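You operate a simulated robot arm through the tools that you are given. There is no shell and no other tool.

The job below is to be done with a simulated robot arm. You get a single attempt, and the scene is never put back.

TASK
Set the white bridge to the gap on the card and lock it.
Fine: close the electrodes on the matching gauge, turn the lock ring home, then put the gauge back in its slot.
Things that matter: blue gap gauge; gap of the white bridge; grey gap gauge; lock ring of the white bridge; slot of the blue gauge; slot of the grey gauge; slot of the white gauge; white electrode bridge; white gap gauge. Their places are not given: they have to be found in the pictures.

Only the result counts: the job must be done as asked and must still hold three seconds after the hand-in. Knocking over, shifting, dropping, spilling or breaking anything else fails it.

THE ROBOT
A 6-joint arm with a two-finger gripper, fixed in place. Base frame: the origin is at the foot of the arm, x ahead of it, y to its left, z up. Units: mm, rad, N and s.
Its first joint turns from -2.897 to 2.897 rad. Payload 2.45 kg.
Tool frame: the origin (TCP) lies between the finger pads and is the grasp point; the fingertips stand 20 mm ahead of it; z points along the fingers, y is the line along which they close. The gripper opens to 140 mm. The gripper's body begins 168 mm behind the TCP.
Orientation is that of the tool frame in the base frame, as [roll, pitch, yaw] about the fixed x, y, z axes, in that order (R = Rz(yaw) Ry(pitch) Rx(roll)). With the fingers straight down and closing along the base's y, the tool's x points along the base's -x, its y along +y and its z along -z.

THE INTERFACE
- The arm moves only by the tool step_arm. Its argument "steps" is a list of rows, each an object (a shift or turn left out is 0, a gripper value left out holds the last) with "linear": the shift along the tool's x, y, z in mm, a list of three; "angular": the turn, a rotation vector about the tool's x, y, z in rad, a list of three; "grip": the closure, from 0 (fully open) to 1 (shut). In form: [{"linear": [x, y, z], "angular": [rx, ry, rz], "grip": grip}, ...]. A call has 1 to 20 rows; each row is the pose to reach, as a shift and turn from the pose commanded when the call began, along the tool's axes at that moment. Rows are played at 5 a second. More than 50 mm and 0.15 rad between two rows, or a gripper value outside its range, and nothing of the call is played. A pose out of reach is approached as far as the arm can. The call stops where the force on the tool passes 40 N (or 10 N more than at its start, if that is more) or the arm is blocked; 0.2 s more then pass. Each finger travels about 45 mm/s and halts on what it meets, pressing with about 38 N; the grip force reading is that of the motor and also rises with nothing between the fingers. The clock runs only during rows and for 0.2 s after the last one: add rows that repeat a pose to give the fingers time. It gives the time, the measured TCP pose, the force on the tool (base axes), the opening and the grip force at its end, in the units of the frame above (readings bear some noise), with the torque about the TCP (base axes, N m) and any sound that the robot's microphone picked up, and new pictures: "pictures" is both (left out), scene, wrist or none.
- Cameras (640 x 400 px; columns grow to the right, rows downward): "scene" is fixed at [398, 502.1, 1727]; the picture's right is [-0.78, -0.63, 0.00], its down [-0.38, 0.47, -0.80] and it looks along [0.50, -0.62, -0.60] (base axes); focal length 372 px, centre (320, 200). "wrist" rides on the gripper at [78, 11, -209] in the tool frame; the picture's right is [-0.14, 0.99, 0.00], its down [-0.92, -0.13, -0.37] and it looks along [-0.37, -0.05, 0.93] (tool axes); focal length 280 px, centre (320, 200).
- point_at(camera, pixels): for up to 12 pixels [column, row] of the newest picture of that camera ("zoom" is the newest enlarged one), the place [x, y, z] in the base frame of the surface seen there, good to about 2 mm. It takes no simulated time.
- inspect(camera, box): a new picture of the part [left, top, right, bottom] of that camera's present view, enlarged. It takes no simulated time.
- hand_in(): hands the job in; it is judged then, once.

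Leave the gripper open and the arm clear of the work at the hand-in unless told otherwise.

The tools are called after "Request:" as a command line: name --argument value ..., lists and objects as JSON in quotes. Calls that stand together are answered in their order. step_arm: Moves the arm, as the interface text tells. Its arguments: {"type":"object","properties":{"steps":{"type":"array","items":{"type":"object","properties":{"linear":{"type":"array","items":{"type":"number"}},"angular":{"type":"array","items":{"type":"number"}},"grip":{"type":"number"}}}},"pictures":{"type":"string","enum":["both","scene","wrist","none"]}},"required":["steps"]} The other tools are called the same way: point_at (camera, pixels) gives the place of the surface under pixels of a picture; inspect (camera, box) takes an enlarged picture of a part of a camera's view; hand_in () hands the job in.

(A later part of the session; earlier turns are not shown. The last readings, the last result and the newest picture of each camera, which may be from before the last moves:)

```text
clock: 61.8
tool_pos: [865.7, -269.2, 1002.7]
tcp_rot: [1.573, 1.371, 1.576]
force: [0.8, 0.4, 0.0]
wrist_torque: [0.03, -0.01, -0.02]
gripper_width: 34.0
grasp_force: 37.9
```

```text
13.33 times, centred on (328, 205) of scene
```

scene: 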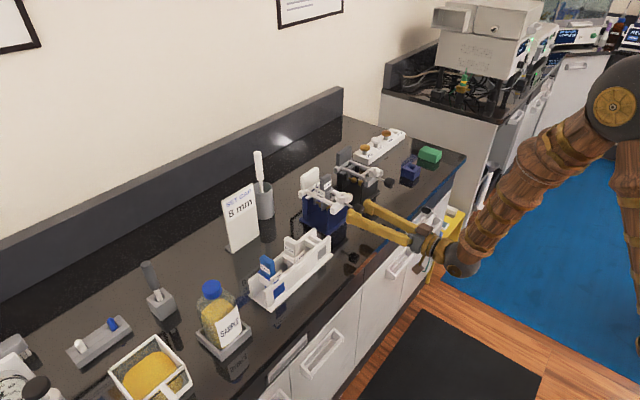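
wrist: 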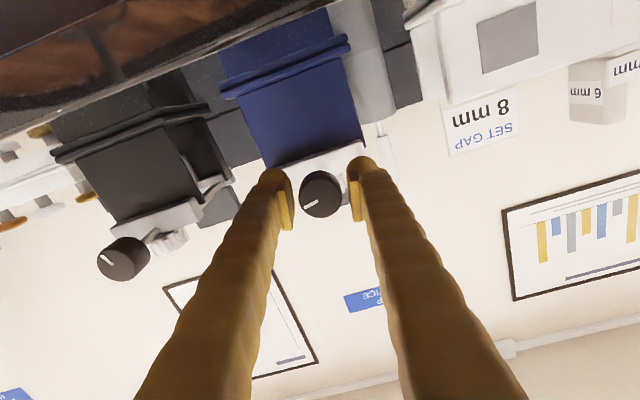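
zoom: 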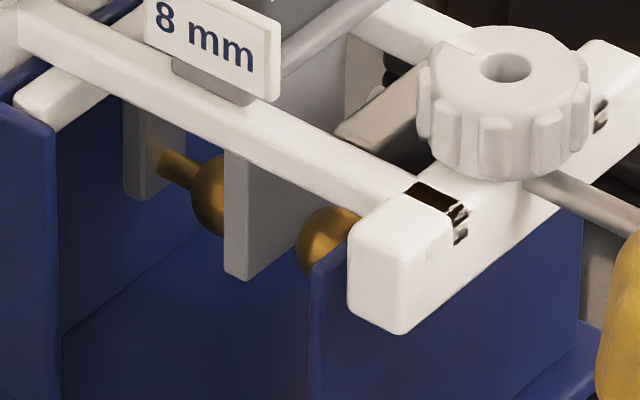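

Knob gripped (34 mm). I'll turn +0.6 rad (clockwise seen from the front) and watch the moving sphere and the torque.

Request:
step_arm --steps '[{"angular": [0, 0, 0.1]}, {"angular": [0, 0, 0.2]}, {"angular": [0, 0, 0.3]}, {"angular": [0, 0, 0.4]}, {"angular": [0, 0, 0.5]}, {"angular": [0, 0, 0.6]}, {"angular": [0, 0, 0.6]}]' --pictures "both"

Request:
inspect --camera "scene" --box '[304, 190, 352, 220]'

Request:
inspect --camera "wrist" --box '[240, 130, 400, 230]'

```text
clock: 63.4
tool_pos: [866.2, -269.0, 1003.0]
tcp_rot: [1.57, 0.769, 1.573]
force: [-13.7, 6.1, 16.6]
wrist_torque: [-0.02, -0.4, -0.09]
gripper_width: 34.1
grasp_force: 38.5
```

scene: 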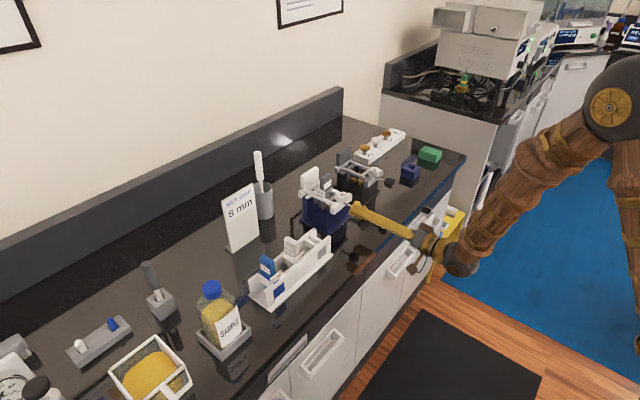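
wrist: 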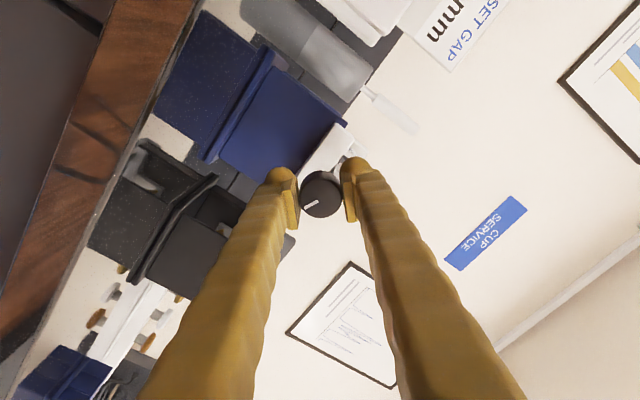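

```text
13.33 times, centred on (328, 205) of scene
```

zoom: 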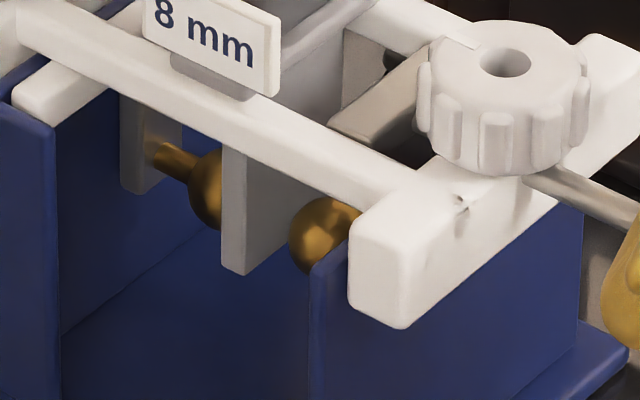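

```text
4.00 times, centred on (320, 180) of wrist
```

zoom: 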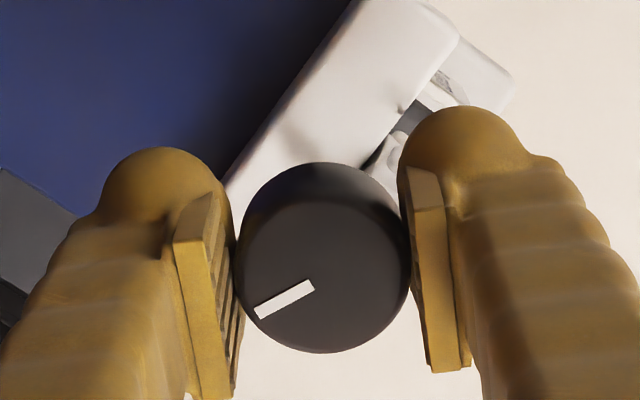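

The sphere moved towards the blade, so clockwise closes, and the travel per turn seems large. The side forces read -14/6/17 N. I'll check closely where the sphere is before continuing.

Request:
inspect --camera "scene" --box '[314, 197, 338, 212]'

Request:
inspect --camera "scene" --box '[300, 170, 380, 220]'

```text
16.00 times, centred on (326, 204) of scene
```

zoom: 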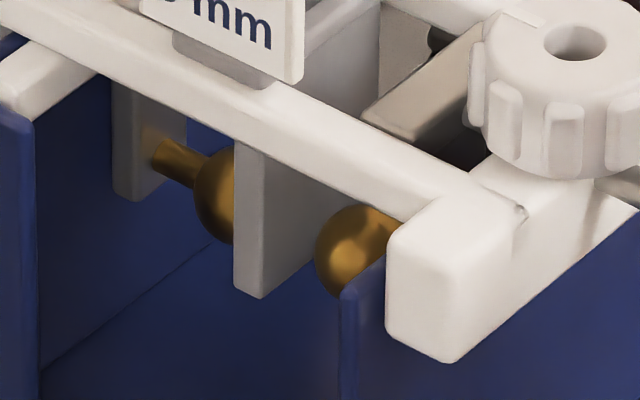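

```text
8.00 times, centred on (340, 195) of scene
```

zoom: 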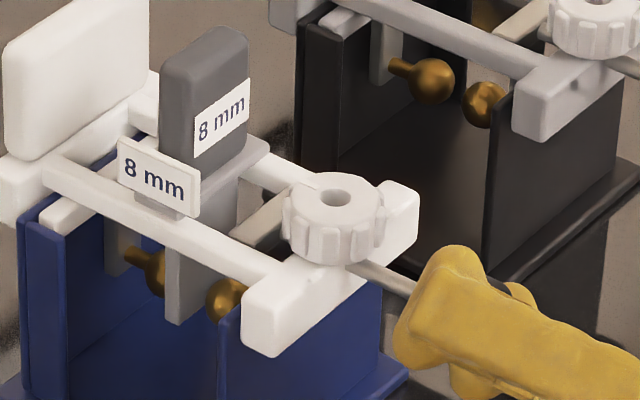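

The grip is pressing down and forward on the knob (16 N and 14 N), so there's some eccentricity. I'll open slightly to let the bridge settle, and re-check alignment at this angle.

Request:
step_arm --steps '[{"grip": 0.72}, {"grip": 0.67}, {"grip": 0.67}]' --pictures "both"

Request:
inspect --camera "wrist" --box '[240, 130, 400, 230]'

Request:
inspect --camera "scene" --box '[304, 190, 352, 220]'

```text
clock: 64.2
tool_pos: [865.9, -270.0, 1003.7]
tcp_rot: [1.571, 0.769, 1.574]
force: [-0.4, -1.2, -0.3]
wrist_torque: [0.0, 0.05, 0.0]
gripper_width: 46.4
grasp_force: 0.1
```

scene: 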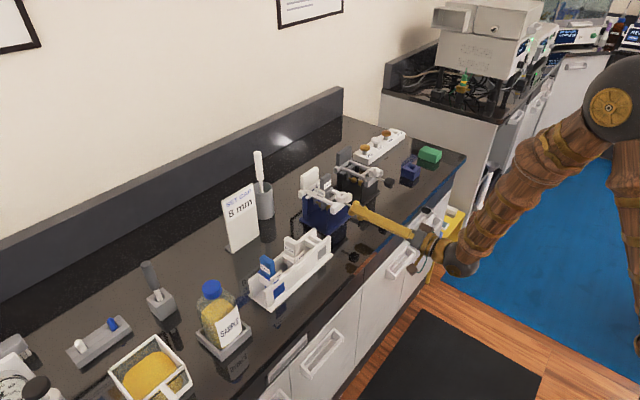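
wrist: 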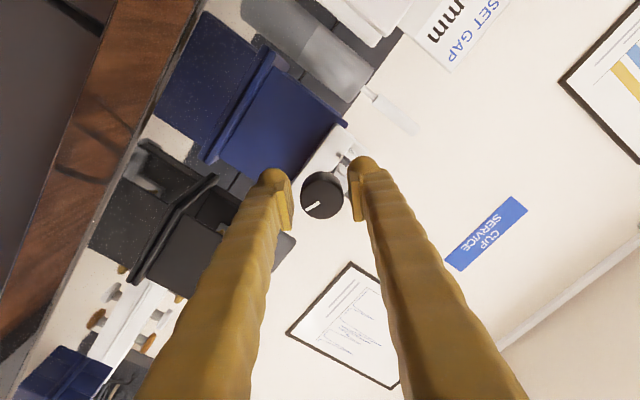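

```text
4.00 times, centred on (320, 180) of wrist
```

zoom: 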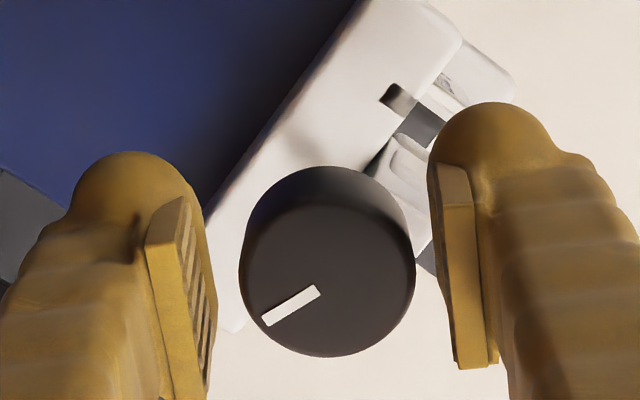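

```text
13.33 times, centred on (328, 205) of scene
```

zoom: 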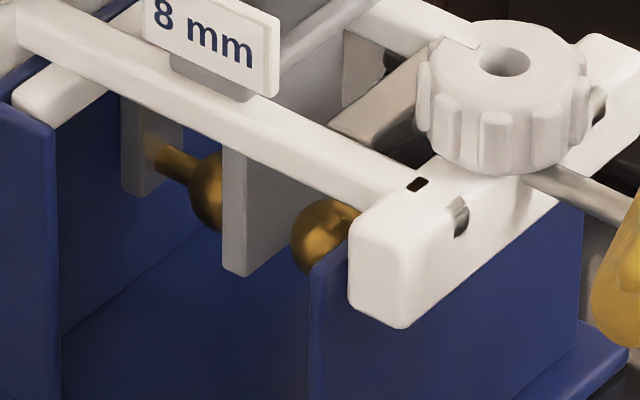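

Sphere-to-blade distance shrank by 1–2 mm, and the forces vanished on release. To centre the turning axis properly, I'll open to 70 mm and view the knob face at several turn angles. First, here at opening 70, turned a further +1.0 rad.

Request:
step_arm --steps '[{"grip": 0.5}, {"grip": 0.5, "angular": [0, 0, 0.14]}, {"angular": [0, 0, 0.28]}, {"angular": [0, 0, 0.42]}, {"angular": [0, 0, 0.56]}, {"angular": [0, 0, 0.7]}, {"angular": [0, 0, 0.84]}, {"angular": [0, 0, 0.98]}, {"angular": [0, 0, 0.98]}]' --pictures "wrist"

Request:
inspect --camera "wrist" --box '[280, 170, 360, 220]'

```text
clock: 66.2
tool_pos: [865.9, -270.2, 1002.0]
tcp_rot: [1.572, -0.211, 1.572]
force: [-0.2, 0.9, -0.1]
wrist_torque: [0.0, -0.01, 0.0]
gripper_width: 70.0
grasp_force: 0.0
```

wrist: 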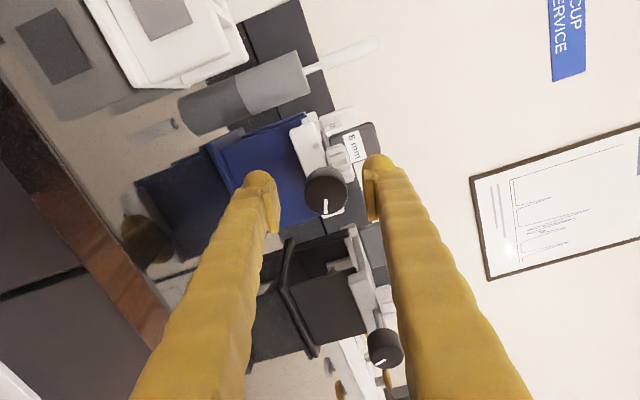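

```text
8.00 times, centred on (320, 195) of wrist
```

zoom: 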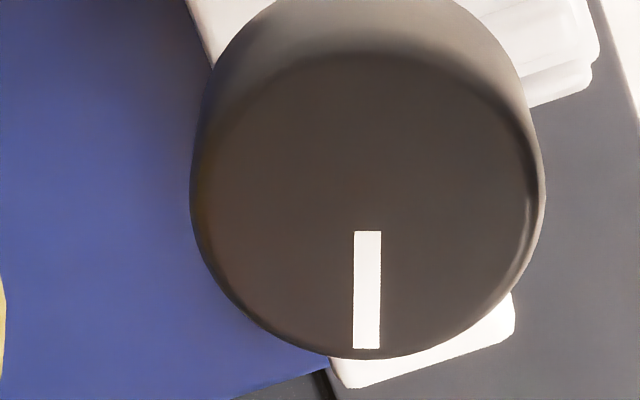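

The mark and face give another offset sample. One more at +1.5 rad further.

Request:
step_arm --steps '[{"angular": [0, 0, 0.15]}, {"angular": [0, 0, 0.3]}, {"angular": [0, 0, 0.45]}, {"angular": [0, 0, 0.6]}, {"angular": [0, 0, 0.75]}, {"angular": [0, 0, 0.9]}, {"angular": [0, 0, 1.05]}, {"angular": [0, 0, 1.2]}, {"angular": [0, 0, 1.35]}, {"angular": [0, 0, 1.5]}, {"angular": [0, 0, 1.5]}]' --pictures "wrist"

Request:
inspect --camera "wrist" --box '[280, 170, 360, 220]'

```text
clock: 68.6
tool_pos: [866.3, -270.5, 1002.1]
tcp_rot: [-1.573, -1.431, -1.567]
force: [-0.6, 0.0, -0.3]
wrist_torque: [-0.02, 0.0, -0.01]
gripper_width: 70.0
grasp_force: 0.0
```

wrist: 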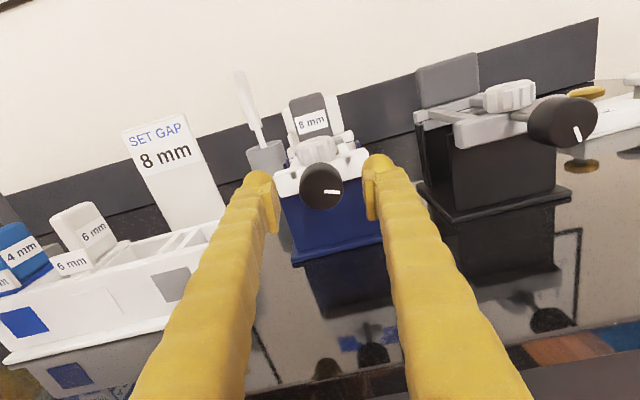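

```text
8.00 times, centred on (320, 195) of wrist
```

zoom: 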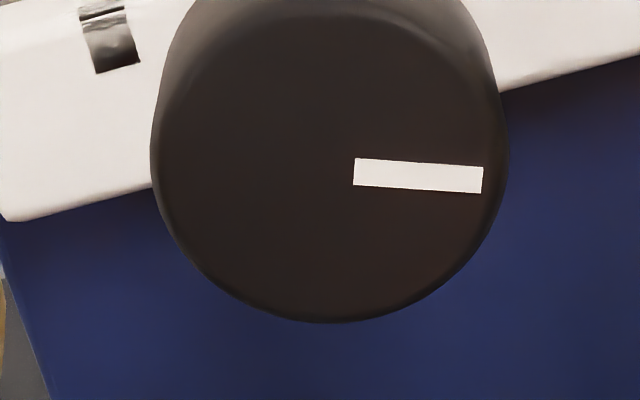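

Combining the four views, the knob's axis lies about 1.6 mm towards -y and 3.5 mm above my turning axis. I'll correct that now and wind back 2.28 rad around the open grip.

Request:
step_arm --steps '[{"linear": [1.8, 0.5, 0]}, {"linear": [3.69, 1.1, 0]}, {"linear": [3.69, 1.1, 0], "angular": [0, 0, -0.143]}, {"linear": [3.69, 1.1, 0], "angular": [0, 0, -0.286]}, {"linear": [3.69, 1.1, 0], "angular": [0, 0, -0.429]}, {"linear": [3.69, 1.1, 0], "angular": [0, 0, -0.572]}, {"linear": [3.69, 1.1, 0], "angular": [0, 0, -0.715]}, {"linear": [3.69, 1.1, 0], "angular": [0, 0, -0.858]}, {"linear": [3.69, 1.1, 0], "angular": [0, 0, -1.0]}, {"linear": [3.69, 1.1, 0], "angular": [0, 0, -1.143]}, {"linear": [3.69, 1.1, 0], "angular": [0, 0, -1.286]}, {"linear": [3.69, 1.1, 0], "angular": [0, 0, -1.429]}, {"linear": [3.69, 1.1, 0], "angular": [0, 0, -1.572]}, {"linear": [3.69, 1.1, 0], "angular": [0, 0, -1.715]}, {"linear": [3.69, 1.1, 0], "angular": [0, 0, -1.858]}, {"linear": [3.69, 1.1, 0], "angular": [0, 0, -2.0]}, {"linear": [3.69, 1.1, 0], "angular": [0, 0, -2.143]}, {"linear": [3.69, 1.1, 0], "angular": [0, 0, -2.28]}, {"linear": [3.69, 1.1, 0], "angular": [0, 0, -2.28]}]' --pictures "wrist"

Request:
inspect --camera "wrist" --box '[280, 170, 360, 220]'

```text
clock: 72.6
tool_pos: [865.9, -272.8, 1006.9]
tcp_rot: [1.57, 0.572, 1.572]
force: [0.0, 0.4, -0.2]
wrist_torque: [-0.01, 0.0, 0.01]
gripper_width: 70.0
grasp_force: 0.1
```

wrist: 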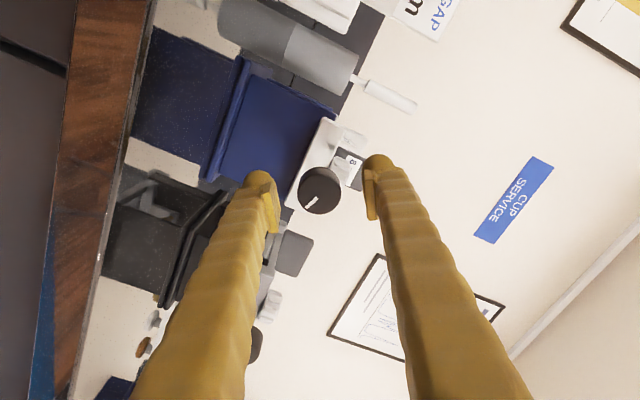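

```text
8.00 times, centred on (320, 195) of wrist
```

zoom: 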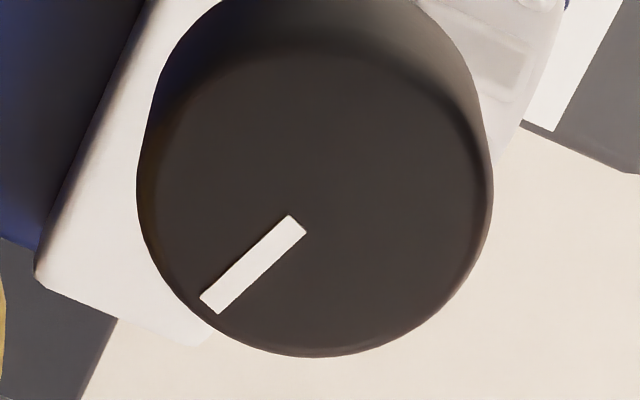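

The face is now centred on the turning axis within ~1 mm at this angle. I'll close on the knob again.

Request:
step_arm --steps '[{"grip": 0.65}, {"grip": 0.73}, {"grip": 0.8}, {"grip": 1.0}, {"grip": 1.0}]' --pictures "none"

Request:
inspect --camera "scene" --box '[304, 190, 352, 220]'

```text
clock: 73.8
tool_pos: [866.2, -273.3, 1006.0]
tcp_rot: [1.571, 0.57, 1.575]
force: [0.8, 0.0, 0.2]
wrist_torque: [0.02, 0.08, -0.01]
gripper_width: 34.5
grasp_force: 38.2
```

```text
13.33 times, centred on (328, 205) of scene
```

zoom: 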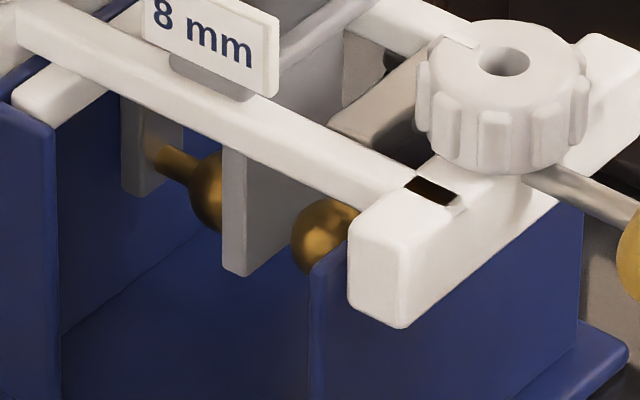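

No side force now. I'll turn +0.45 rad and read forces.

Request:
step_arm --steps '[{"angular": [0, 0, 0.1]}, {"angular": [0, 0, 0.2]}, {"angular": [0, 0, 0.3]}, {"angular": [0, 0, 0.4]}, {"angular": [0, 0, 0.45]}, {"angular": [0, 0, 0.45]}]' --pictures "none"

Request:
inspect --camera "scene" --box '[304, 190, 352, 220]'

```text
clock: 75.2
tool_pos: [866.1, -271.9, 1005.9]
tcp_rot: [1.572, 0.12, 1.573]
force: [4.6, -1.9, 2.2]
wrist_torque: [-0.01, -0.04, -0.28]
gripper_width: 34.5
grasp_force: 38.1
```

```text
13.33 times, centred on (328, 205) of scene
```

zoom: 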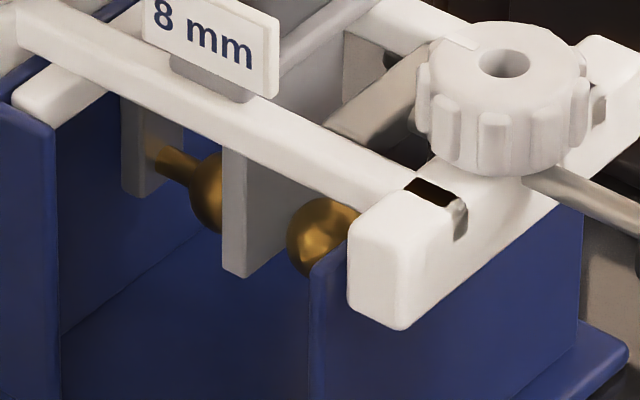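

Forces are low now, and the sphere advanced ~1.3 mm. I'll turn another +0.3 rad.

Request:
step_arm --steps '[{"angular": [0, 0, 0.08]}, {"angular": [0, 0, 0.16]}, {"angular": [0, 0, 0.24]}, {"angular": [0, 0, 0.3]}, {"angular": [0, 0, 0.3]}]' --pictures "none"

Request:
inspect --camera "scene" --box '[304, 190, 352, 220]'

Request:
inspect --camera "scene" --box '[314, 197, 338, 212]'

```text
clock: 76.4
tool_pos: [866.2, -273.2, 1006.7]
tcp_rot: [1.572, -0.18, 1.572]
force: [2.3, 2.4, 0.1]
wrist_torque: [-0.01, 0.14, 0.53]
gripper_width: 34.3
grasp_force: 38.4
```

```text
13.33 times, centred on (328, 205) of scene
```

zoom: 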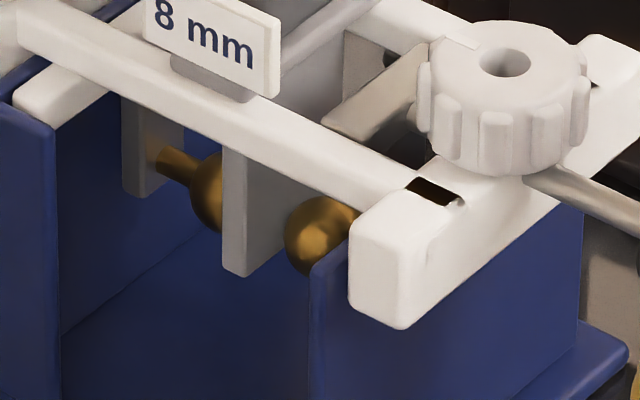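

```text
16.00 times, centred on (326, 204) of scene
```

zoom: 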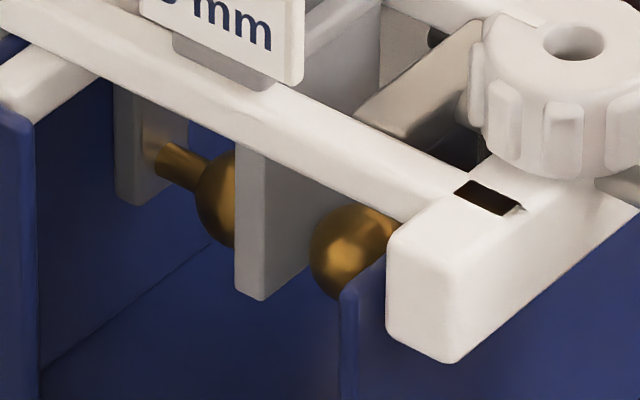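

The remaining clearance is about 1.6 mm (≈2.6 mm of travel per rad). I'll turn +0.3 rad more.

Request:
step_arm --steps '[{"angular": [0, 0, 0.08]}, {"angular": [0, 0, 0.16]}, {"angular": [0, 0, 0.24]}, {"angular": [0, 0, 0.3]}, {"angular": [0, 0, 0.3]}]' --pictures "wrist"

Request:
inspect --camera "scene" --box '[304, 190, 352, 220]'

Request:
inspect --camera "scene" --box '[314, 197, 338, 212]'

```text
clock: 77.6
tool_pos: [866.0, -273.5, 1005.8]
tcp_rot: [1.57, -0.479, 1.571]
force: [-6.5, 0.1, 2.5]
wrist_torque: [-0.03, -0.05, 0.02]
gripper_width: 34.5
grasp_force: 37.7
```

wrist: 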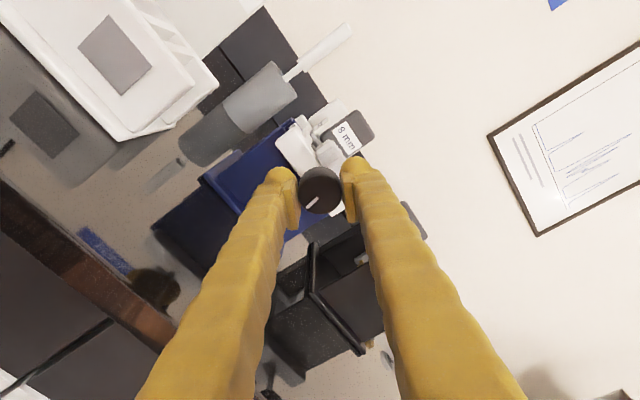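

```text
13.33 times, centred on (328, 205) of scene
```

zoom: 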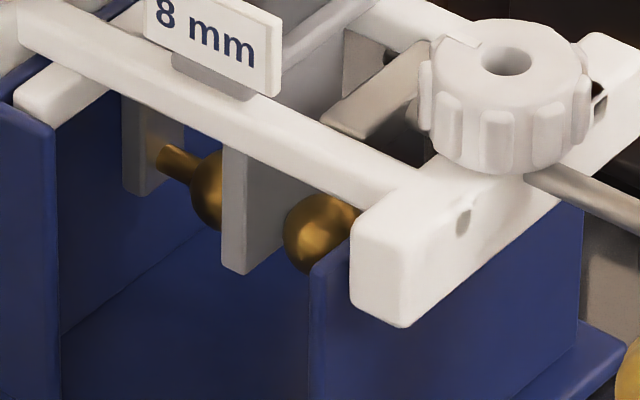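

```text
16.00 times, centred on (326, 204) of scene
```

zoom: 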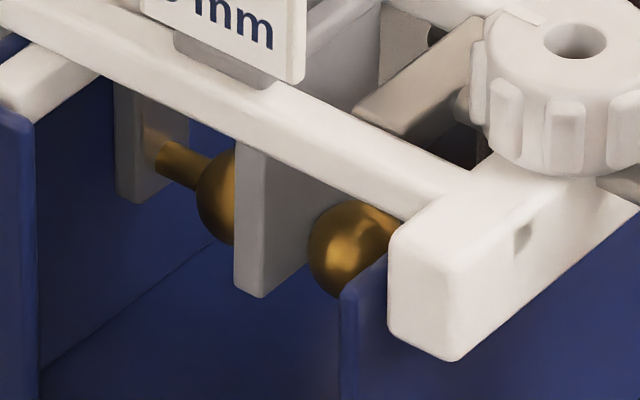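

The gap is near 8.3–9 mm. I'll continue in small turns of 0.1 rad, reading the torque about x.

Request:
step_arm --steps '[{"angular": [0, 0, 0.05]}, {"angular": [0, 0, 0.1]}, {"angular": [0, 0, 0.1]}]' --pictures "none"

Request:
inspect --camera "scene" --box '[314, 197, 338, 212]'

```text
clock: 78.4
tool_pos: [866.3, -270.8, 1005.7]
tcp_rot: [1.571, -0.58, 1.573]
force: [-0.2, -4.2, -0.5]
wrist_torque: [0.0, 0.27, -0.5]
gripper_width: 34.7
grasp_force: 37.7
```

```text
16.00 times, centred on (326, 204) of scene
```

zoom: 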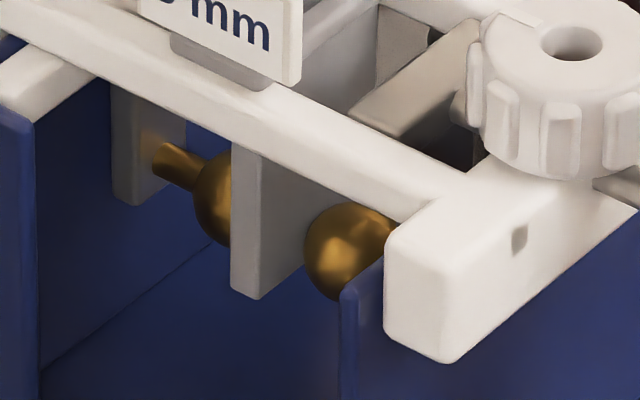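

Request:
step_arm --steps '[{"angular": [0, 0, 0.05]}, {"angular": [0, 0, 0.1]}, {"angular": [0, 0, 0.1]}]' --pictures "none"

Request:
inspect --camera "scene" --box '[314, 197, 338, 212]'

```text
clock: 79.2
tool_pos: [866.8, -272.9, 1005.7]
tcp_rot: [1.572, -0.681, 1.574]
force: [-9.0, 2.9, -0.1]
wrist_torque: [-0.08, 0.16, 0.06]
gripper_width: 34.3
grasp_force: 37.5
```

```text
16.00 times, centred on (326, 204) of scene
```

zoom: 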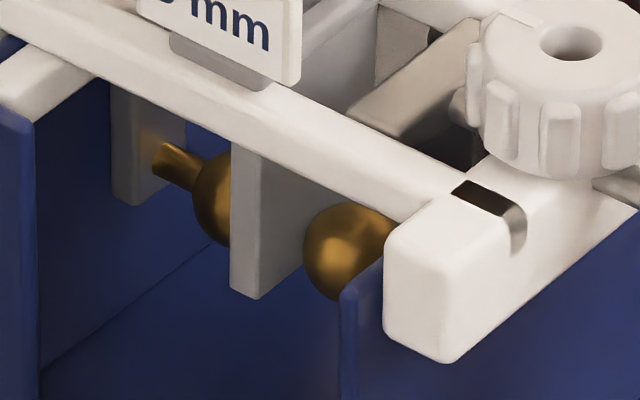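

Request:
step_arm --steps '[{"angular": [0, 0, 0.05]}, {"angular": [0, 0, 0.1]}, {"angular": [0, 0, 0.1]}]' --pictures "none"

Request:
inspect --camera "scene" --box '[314, 197, 338, 212]'

```text
clock: 80.0
tool_pos: [867.1, -271.6, 1006.4]
tcp_rot: [1.571, -0.78, 1.572]
force: [0.7, 0.2, -1.4]
wrist_torque: [-0.04, 0.29, -0.05]
gripper_width: 34.4
grasp_force: 38.5
```

```text
16.00 times, centred on (326, 204) of scene
```

zoom: 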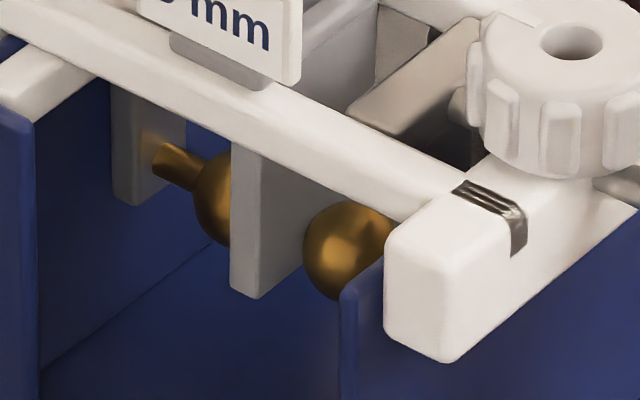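

The blade has been pushed near the fixed sphere (gap ≈ 8.2 mm by pixels). I'll go in 0.05 rad increments, watching torque about x.

Request:
step_arm --steps '[{"angular": [0, 0, 0.03]}, {"angular": [0, 0, 0.06]}, {"angular": [0, 0, 0.06]}]' --pictures "none"

```text
clock: 80.8
tool_pos: [866.3, -273.3, 1006.4]
tcp_rot: [1.571, -0.84, 1.572]
force: [4.0, -0.3, 0.0]
wrist_torque: [-0.08, 0.1, 0.11]
gripper_width: 34.2
grasp_force: 38.0
```

Request:
step_arm --steps '[{"angular": [0, 0, 0.03]}, {"angular": [0, 0, 0.06]}, {"angular": [0, 0, 0.06]}]' --pictures "none"

Request:
inspect --camera "scene" --box '[314, 197, 338, 212]'

```text
clock: 81.6
tool_pos: [866.1, -271.5, 1006.1]
tcp_rot: [1.572, -0.901, 1.573]
force: [-5.7, 0.3, 0.2]
wrist_torque: [-0.12, -0.01, -0.1]
gripper_width: 34.4
grasp_force: 37.7
```

```text
16.00 times, centred on (326, 204) of scene
```

zoom: 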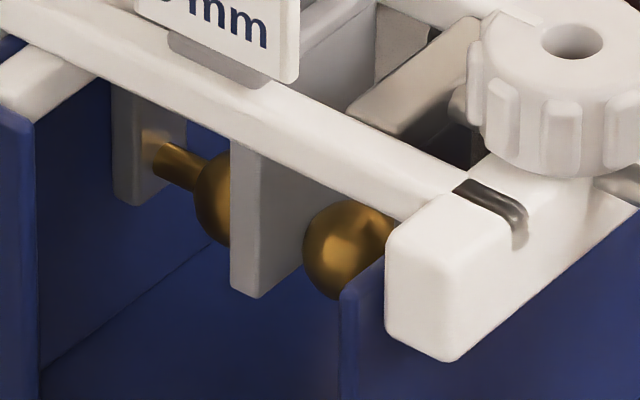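

Torque about x is rising (-0.12 N·m) and the gauge slid slightly along. Another 0.06 rad.

Request:
step_arm --steps '[{"angular": [0, 0, 0.03]}, {"angular": [0, 0, 0.06]}, {"angular": [0, 0, 0.06]}]' --pictures "none"

Request:
inspect --camera "scene" --box '[314, 197, 338, 212]'

```text
clock: 82.4
tool_pos: [865.7, -272.5, 1005.8]
tcp_rot: [1.571, -0.959, 1.574]
force: [-4.6, 5.9, 2.7]
wrist_torque: [-0.12, -0.26, 0.33]
gripper_width: 34.5
grasp_force: 37.7
```

```text
16.00 times, centred on (326, 204) of scene
```

zoom: 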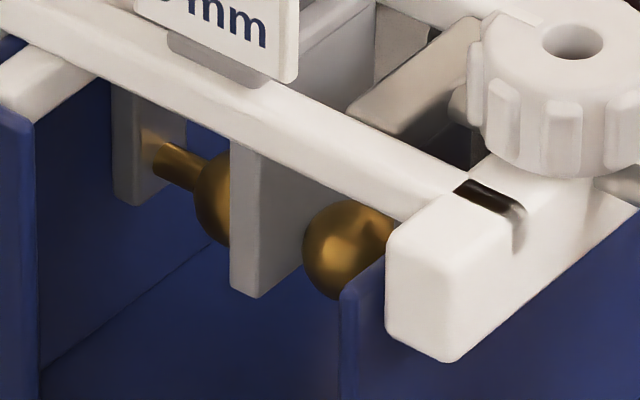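

The picture no longer changes, so the sphere may be clamped and the grip slipping. I'll check the knob's mark relative to the fingers in the wrist view.

Request:
step_arm --steps '[{"angular": [0, 0, 0]}]' --pictures "both"

Request:
inspect --camera "wrist" --box '[280, 170, 360, 220]'

Request:
inspect --camera "wrist" --box '[240, 70, 400, 170]'

```text
clock: 82.8
tool_pos: [866.6, -271.5, 1006.0]
tcp_rot: [1.569, -0.959, 1.574]
force: [-3.6, 6.0, 2.0]
wrist_torque: [-0.13, -0.42, 0.45]
gripper_width: 34.1
grasp_force: 37.9
```

scene: 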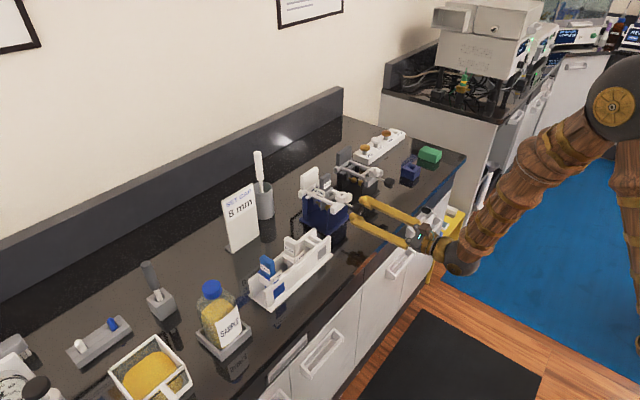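
wrist: 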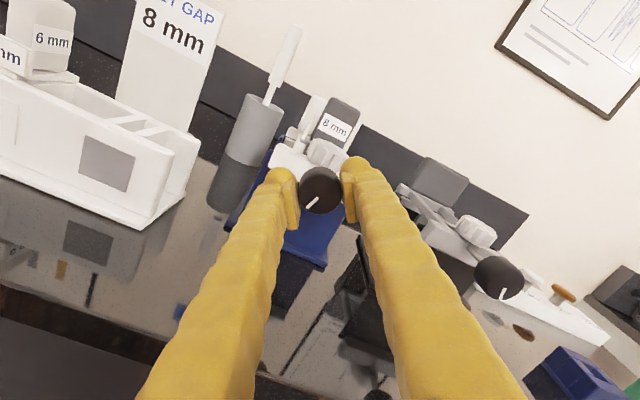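

```text
8.00 times, centred on (320, 195) of wrist
```

zoom: 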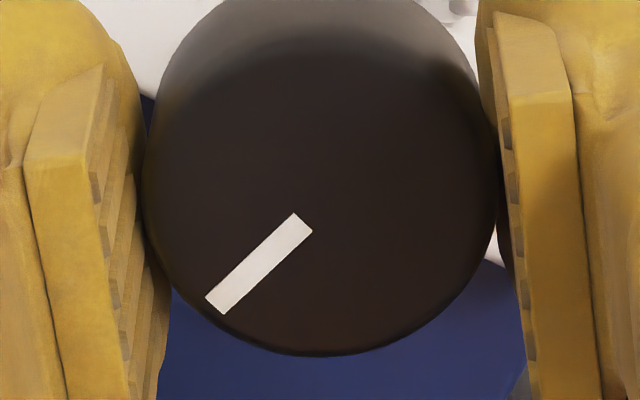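

```text
4.00 times, centred on (320, 120) of wrist
```

zoom: 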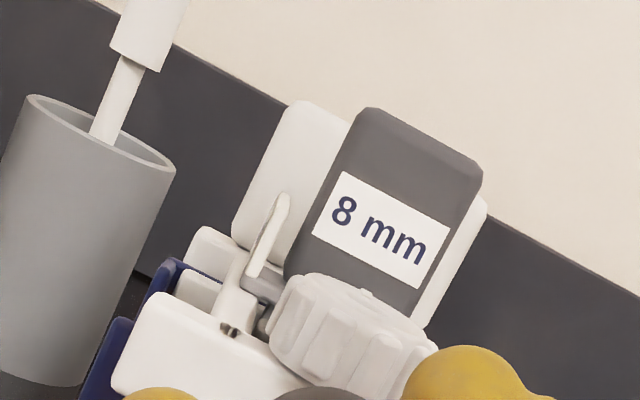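

The mark kept its angle in the fingers, so there was no slip. The spheres have not moved for the last ~0.4 rad while the torque rose to -0.12 N·m, so the blade is clamped between the spheres. I'll ease back slightly in small steps to leave just a light clamp, reading the torque.

Request:
step_arm --steps '[{"angular": [0, 0, -0.05]}, {"angular": [0, 0, -0.1]}, {"angular": [0, 0, -0.1]}]' --pictures "none"

Request:
inspect --camera "scene" --box '[314, 197, 338, 212]'

```text
clock: 83.6
tool_pos: [866.9, -272.9, 1006.7]
tcp_rot: [1.569, -0.858, 1.572]
force: [5.6, -0.5, 2.7]
wrist_torque: [-0.09, 0.01, -0.02]
gripper_width: 34.4
grasp_force: 37.8
```

```text
16.00 times, centred on (326, 204) of scene
```

zoom: 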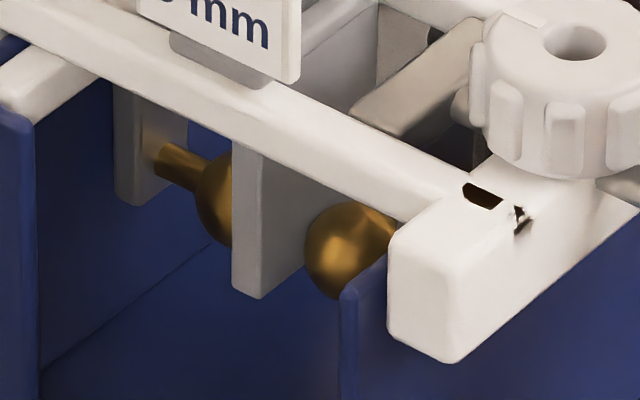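

Request:
step_arm --steps '[{"angular": [0, 0, -0.05]}, {"angular": [0, 0, -0.1]}, {"angular": [0, 0, -0.1]}, {"angular": [0, 0, -0.1]}]' --pictures "none"

Request:
inspect --camera "scene" --box '[314, 197, 338, 212]'

```text
clock: 84.6
tool_pos: [865.5, -273.2, 1005.7]
tcp_rot: [1.57, -0.76, 1.573]
force: [-0.6, 1.2, 2.4]
wrist_torque: [-0.07, -0.03, 0.02]
gripper_width: 34.3
grasp_force: 38.2
```

```text
16.00 times, centred on (326, 204) of scene
```

zoom: 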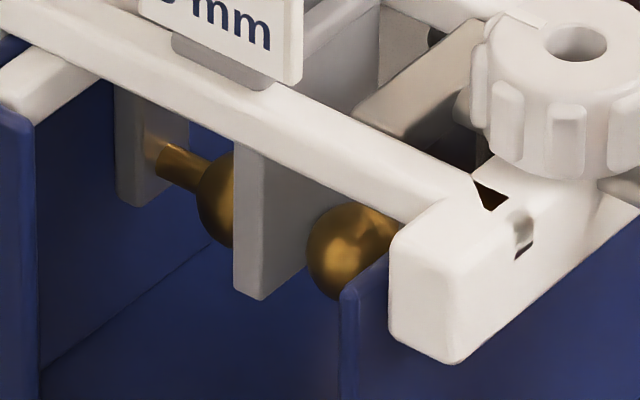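

The torque is falling linearly (-0.07 N·m here) and extrapolates to zero near 0.25 rad further back. I'll ease back another 0.15 rad for a light clamp and re-check.

Request:
step_arm --steps '[{"angular": [0, 0, -0.05]}, {"angular": [0, 0, -0.1]}, {"angular": [0, 0, -0.15]}, {"angular": [0, 0, -0.15]}, {"angular": [0, 0, -0.15]}]' --pictures "none"

Request:
inspect --camera "scene" --box '[314, 197, 338, 212]'

```text
clock: 85.8
tool_pos: [866.5, -272.6, 1006.2]
tcp_rot: [1.571, -0.609, 1.572]
force: [0.8, -1.5, 0.8]
wrist_torque: [0.0, 0.41, -0.44]
gripper_width: 34.6
grasp_force: 38.0
```

```text
16.00 times, centred on (326, 204) of scene
```

zoom: 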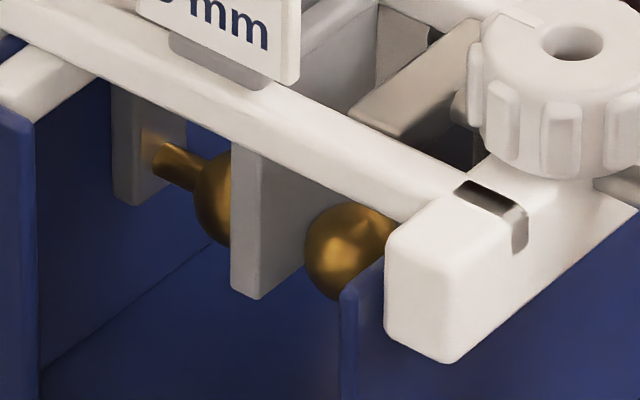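

Torque reads 0.0 here, so the contact is about to loosen. I'll go forward +0.07 rad and read again for a light, definite clamp.

Request:
step_arm --steps '[{"angular": [0, 0, 0.04]}, {"angular": [0, 0, 0.07]}, {"angular": [0, 0, 0.07]}, {"angular": [0, 0, 0.07]}]' --pictures "none"

Request:
step_arm --steps '[{"angular": [0, 0, 0]}]' --pictures "none"

Request:
step_arm --steps '[{"angular": [0, 0, 0]}]' --pictures "none"

Request:
inspect --camera "scene" --box '[314, 197, 338, 212]'

```text
clock: 86.8
tool_pos: [866.1, -272.5, 1006.3]
tcp_rot: [1.572, -0.68, 1.571]
force: [0.4, 0.9, 0.1]
wrist_torque: [-0.02, -0.13, 0.14]
gripper_width: 34.4
grasp_force: 37.9
```

```text
clock: 87.2
tool_pos: [866.3, -272.6, 1005.5]
tcp_rot: [1.571, -0.678, 1.572]
force: [0.0, 1.3, 0.0]
wrist_torque: [-0.06, -0.14, 0.13]
gripper_width: 34.4
grasp_force: 38.1
```

```text
clock: 87.6
tool_pos: [867.9, -272.9, 1006.7]
tcp_rot: [1.571, -0.679, 1.575]
force: [0.4, 1.3, 0.5]
wrist_torque: [-0.05, -0.15, 0.13]
gripper_width: 34.6
grasp_force: 38.0
```

```text
16.00 times, centred on (326, 204) of scene
```

zoom: 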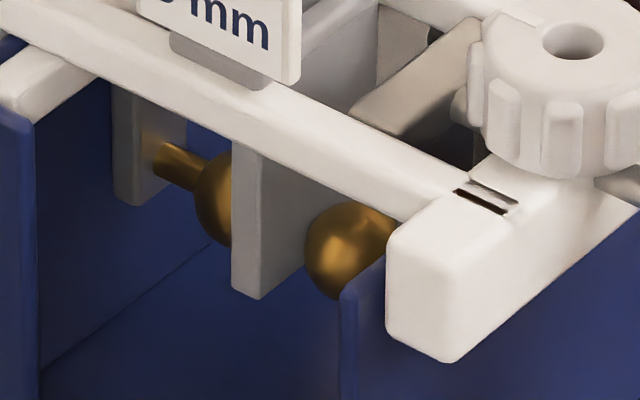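

A light clamp is set (torque ≈ -0.045 N·m, blade touching both spheres). I'll open the fingers, check that the knob doesn't unwind, and back away along -x.

Request:
step_arm --steps '[{"grip": 0.74}, {"grip": 0.68}, {"grip": 0.6}, {"grip": 0.5}, {"grip": 0.5}]' --pictures "wrist"

Request:
inspect --camera "wrist" --box '[280, 170, 360, 220]'

Request:
inspect --camera "scene" --box '[314, 197, 338, 212]'

```text
clock: 88.8
tool_pos: [866.6, -273.4, 1008.1]
tcp_rot: [1.571, -0.678, 1.573]
force: [0.6, 0.2, 0.6]
wrist_torque: [0.03, -0.01, 0.01]
gripper_width: 69.8
grasp_force: 0.0
```

wrist: 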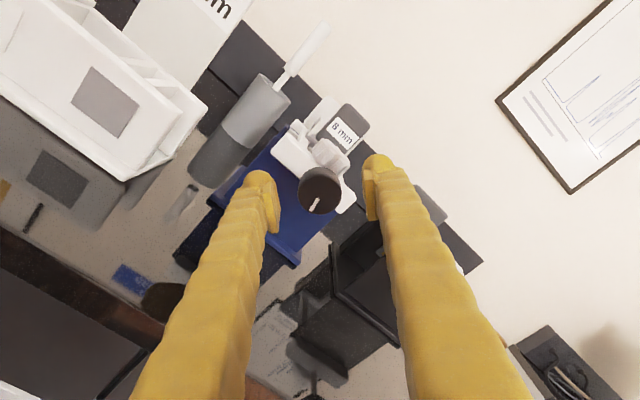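

```text
8.00 times, centred on (320, 195) of wrist
```

zoom: 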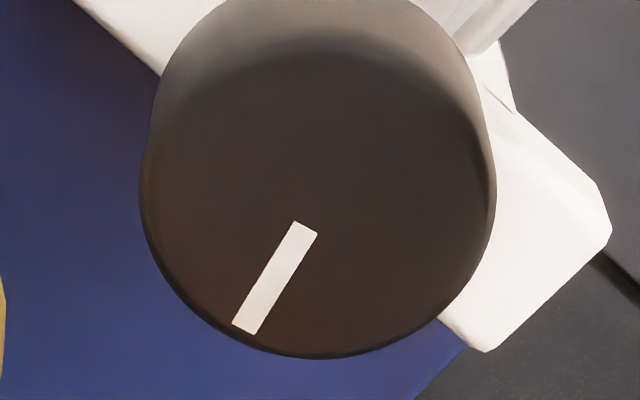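

```text
16.00 times, centred on (326, 204) of scene
```

zoom: 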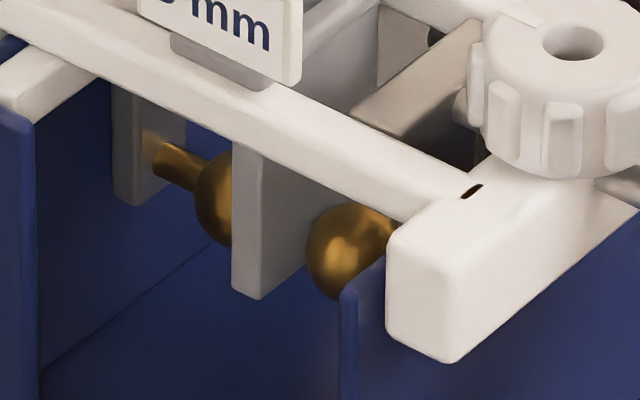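

On release the knob unwound ~0.29 rad (the mark went from 137° to 120°), so the stored torque was more than the screw's friction. I'll re-grip and set it so the torque is essentially zero at touch before releasing.

Request:
step_arm --steps '[{"grip": 0.65}, {"grip": 0.73}, {"grip": 0.8}, {"grip": 1.0}, {"grip": 1.0}]' --pictures "wrist"

Request:
inspect --camera "wrist" --box '[280, 170, 360, 220]'

Request:
inspect --camera "scene" --box '[314, 197, 338, 212]'

```text
clock: 90.0
tool_pos: [865.6, -273.4, 1005.7]
tcp_rot: [1.571, -0.679, 1.572]
force: [1.4, -0.2, -0.4]
wrist_torque: [0.0, 0.08, 0.0]
gripper_width: 33.8
grasp_force: 37.7
```

wrist: 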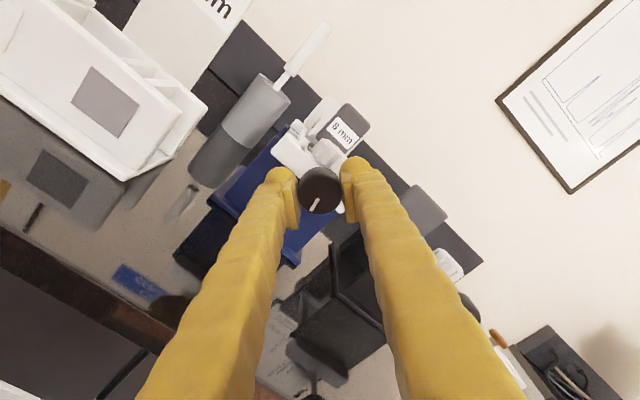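

```text
8.00 times, centred on (320, 195) of wrist
```

zoom: 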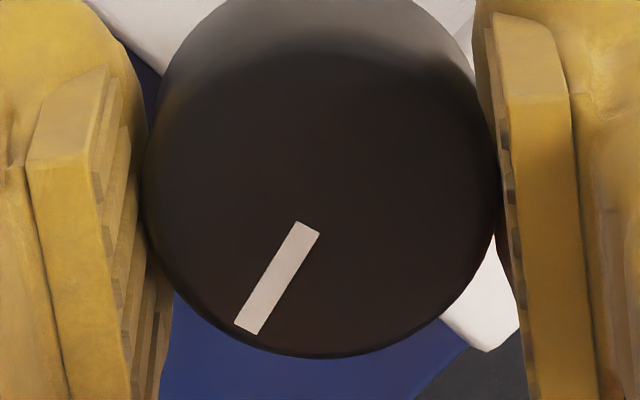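

```text
16.00 times, centred on (326, 204) of scene
```

zoom: 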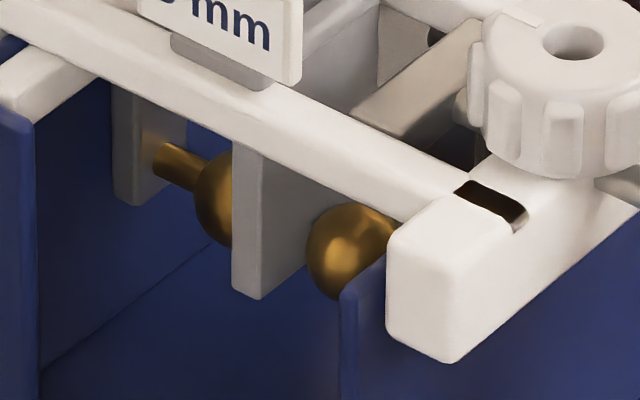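

Gripped again, torque 0. I'll turn +0.08 rad, then read several times.

Request:
step_arm --steps '[{"angular": [0, 0, 0.04]}, {"angular": [0, 0, 0.08]}, {"angular": [0, 0, 0.08]}]' --pictures "none"

Request:
step_arm --steps '[{"angular": [0, 0, 0]}]' --pictures "none"

Request:
step_arm --steps '[{"angular": [0, 0, 0.04]}, {"angular": [0, 0, 0.08]}, {"angular": [0, 0, 0.08]}]' --pictures "none"

Request:
step_arm --steps '[{"angular": [0, 0, 0]}]' --pictures "none"

Request:
step_arm --steps '[{"angular": [0, 0, 0]}]' --pictures "none"

```text
clock: 90.8
tool_pos: [867.0, -271.9, 1005.4]
tcp_rot: [1.57, -0.759, 1.572]
force: [0.6, -2.1, -0.1]
wrist_torque: [-0.02, 0.13, -0.19]
gripper_width: 33.7
grasp_force: 37.9
```

```text
clock: 91.2
tool_pos: [867.9, -273.4, 1006.3]
tcp_rot: [1.571, -0.76, 1.572]
force: [0.3, -2.5, -0.2]
wrist_torque: [0.01, 0.14, -0.24]
gripper_width: 33.8
grasp_force: 38.1
```

```text
clock: 92.0
tool_pos: [867.0, -273.5, 1006.5]
tcp_rot: [1.571, -0.84, 1.573]
force: [-8.1, 4.5, -0.3]
wrist_torque: [-0.01, 0.03, 0.11]
gripper_width: 33.7
grasp_force: 38.2
```

```text
clock: 92.4
tool_pos: [867.4, -272.6, 1006.2]
tcp_rot: [1.572, -0.84, 1.572]
force: [-10.1, 6.0, 0.3]
wrist_torque: [-0.02, 0.05, 0.21]
gripper_width: 33.6
grasp_force: 38.2
```

```text
clock: 92.8
tool_pos: [868.0, -273.5, 1006.7]
tcp_rot: [1.572, -0.84, 1.573]
force: [-11.8, 8.2, -0.3]
wrist_torque: [0.01, 0.08, 0.22]
gripper_width: 33.8
grasp_force: 37.9
```

Request:
step_arm --steps '[{"angular": [0, 0, 0.03]}, {"angular": [0, 0, 0.06]}, {"angular": [0, 0, 0.06]}]' --pictures "none"

Request:
step_arm --steps '[{"angular": [0, 0, 0]}]' --pictures "none"

Request:
step_arm --steps '[{"angular": [0, 0, 0]}]' --pictures "none"

Request:
inspect --camera "scene" --box '[314, 197, 338, 212]'

```text
clock: 93.6
tool_pos: [866.0, -274.0, 1007.3]
tcp_rot: [1.572, -0.899, 1.571]
force: [2.5, 0.2, 0.0]
wrist_torque: [-0.06, 0.26, -0.03]
gripper_width: 33.7
grasp_force: 38.1
```

```text
clock: 94.0
tool_pos: [865.2, -274.2, 1006.1]
tcp_rot: [1.569, -0.898, 1.572]
force: [2.5, -1.8, -0.5]
wrist_torque: [-0.02, 0.11, -0.33]
gripper_width: 33.7
grasp_force: 37.5
```

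```text
clock: 94.4
tool_pos: [866.9, -272.7, 1005.5]
tcp_rot: [1.57, -0.899, 1.572]
force: [0.5, -1.8, -0.5]
wrist_torque: [-0.06, 0.03, -0.21]
gripper_width: 34.3
grasp_force: 37.7
```

```text
16.00 times, centred on (326, 204) of scene
```

zoom: 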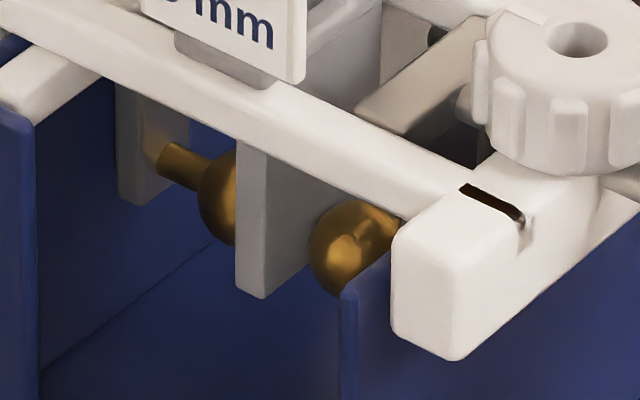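

Torque now averages -0.045 N·m; the onset is about 0.06–0.1 rad back. I'll ease back 0.05 rad, then release gently and compare the mark.

Request:
step_arm --steps '[{"angular": [0, 0, -0.03]}, {"angular": [0, 0, -0.05]}, {"angular": [0, 0, -0.05]}]' --pictures "none"

Request:
step_arm --steps '[{"angular": [0, 0, 0]}]' --pictures "none"

Request:
step_arm --steps '[{"angular": [0, 0, 0]}]' --pictures "wrist"

Request:
inspect --camera "wrist" --box '[280, 170, 360, 220]'

Request:
inspect --camera "scene" --box '[314, 197, 338, 212]'

```text
clock: 95.2
tool_pos: [864.7, -272.8, 1006.3]
tcp_rot: [1.572, -0.85, 1.571]
force: [-1.0, -2.4, -0.5]
wrist_torque: [-0.06, 0.16, -0.42]
gripper_width: 34.2
grasp_force: 37.2
```

```text
clock: 95.6
tool_pos: [866.2, -272.1, 1005.5]
tcp_rot: [1.572, -0.849, 1.572]
force: [-1.0, -0.4, 0.2]
wrist_torque: [0.0, 0.19, -0.13]
gripper_width: 34.0
grasp_force: 37.6
```

```text
clock: 96.0
tool_pos: [865.5, -271.7, 1007.0]
tcp_rot: [1.57, -0.85, 1.573]
force: [-1.2, 0.0, 0.2]
wrist_torque: [-0.03, 0.22, -0.02]
gripper_width: 33.9
grasp_force: 37.9
```

wrist: 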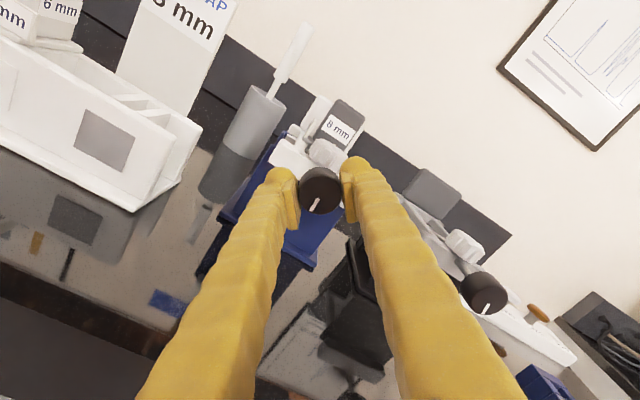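

```text
8.00 times, centred on (320, 195) of wrist
```

zoom: 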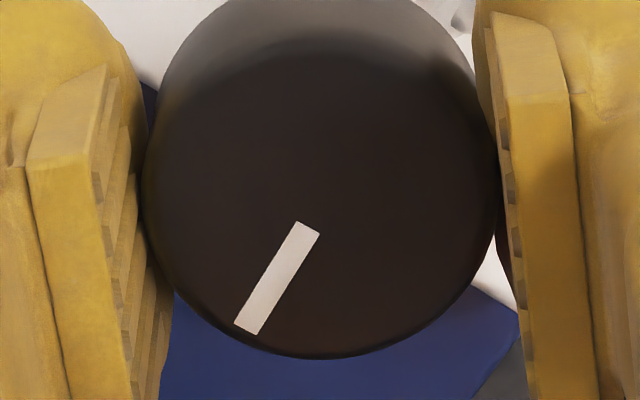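

```text
16.00 times, centred on (326, 204) of scene
```

zoom: 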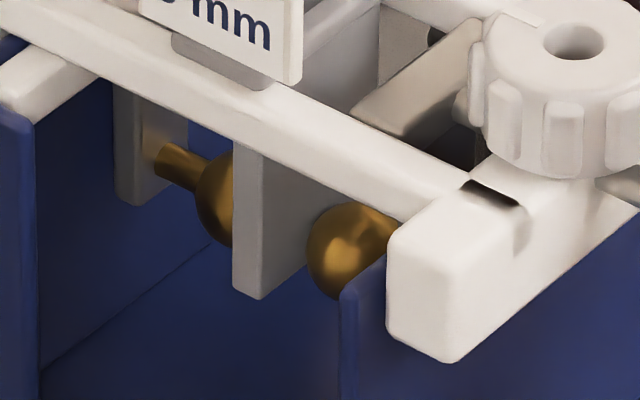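

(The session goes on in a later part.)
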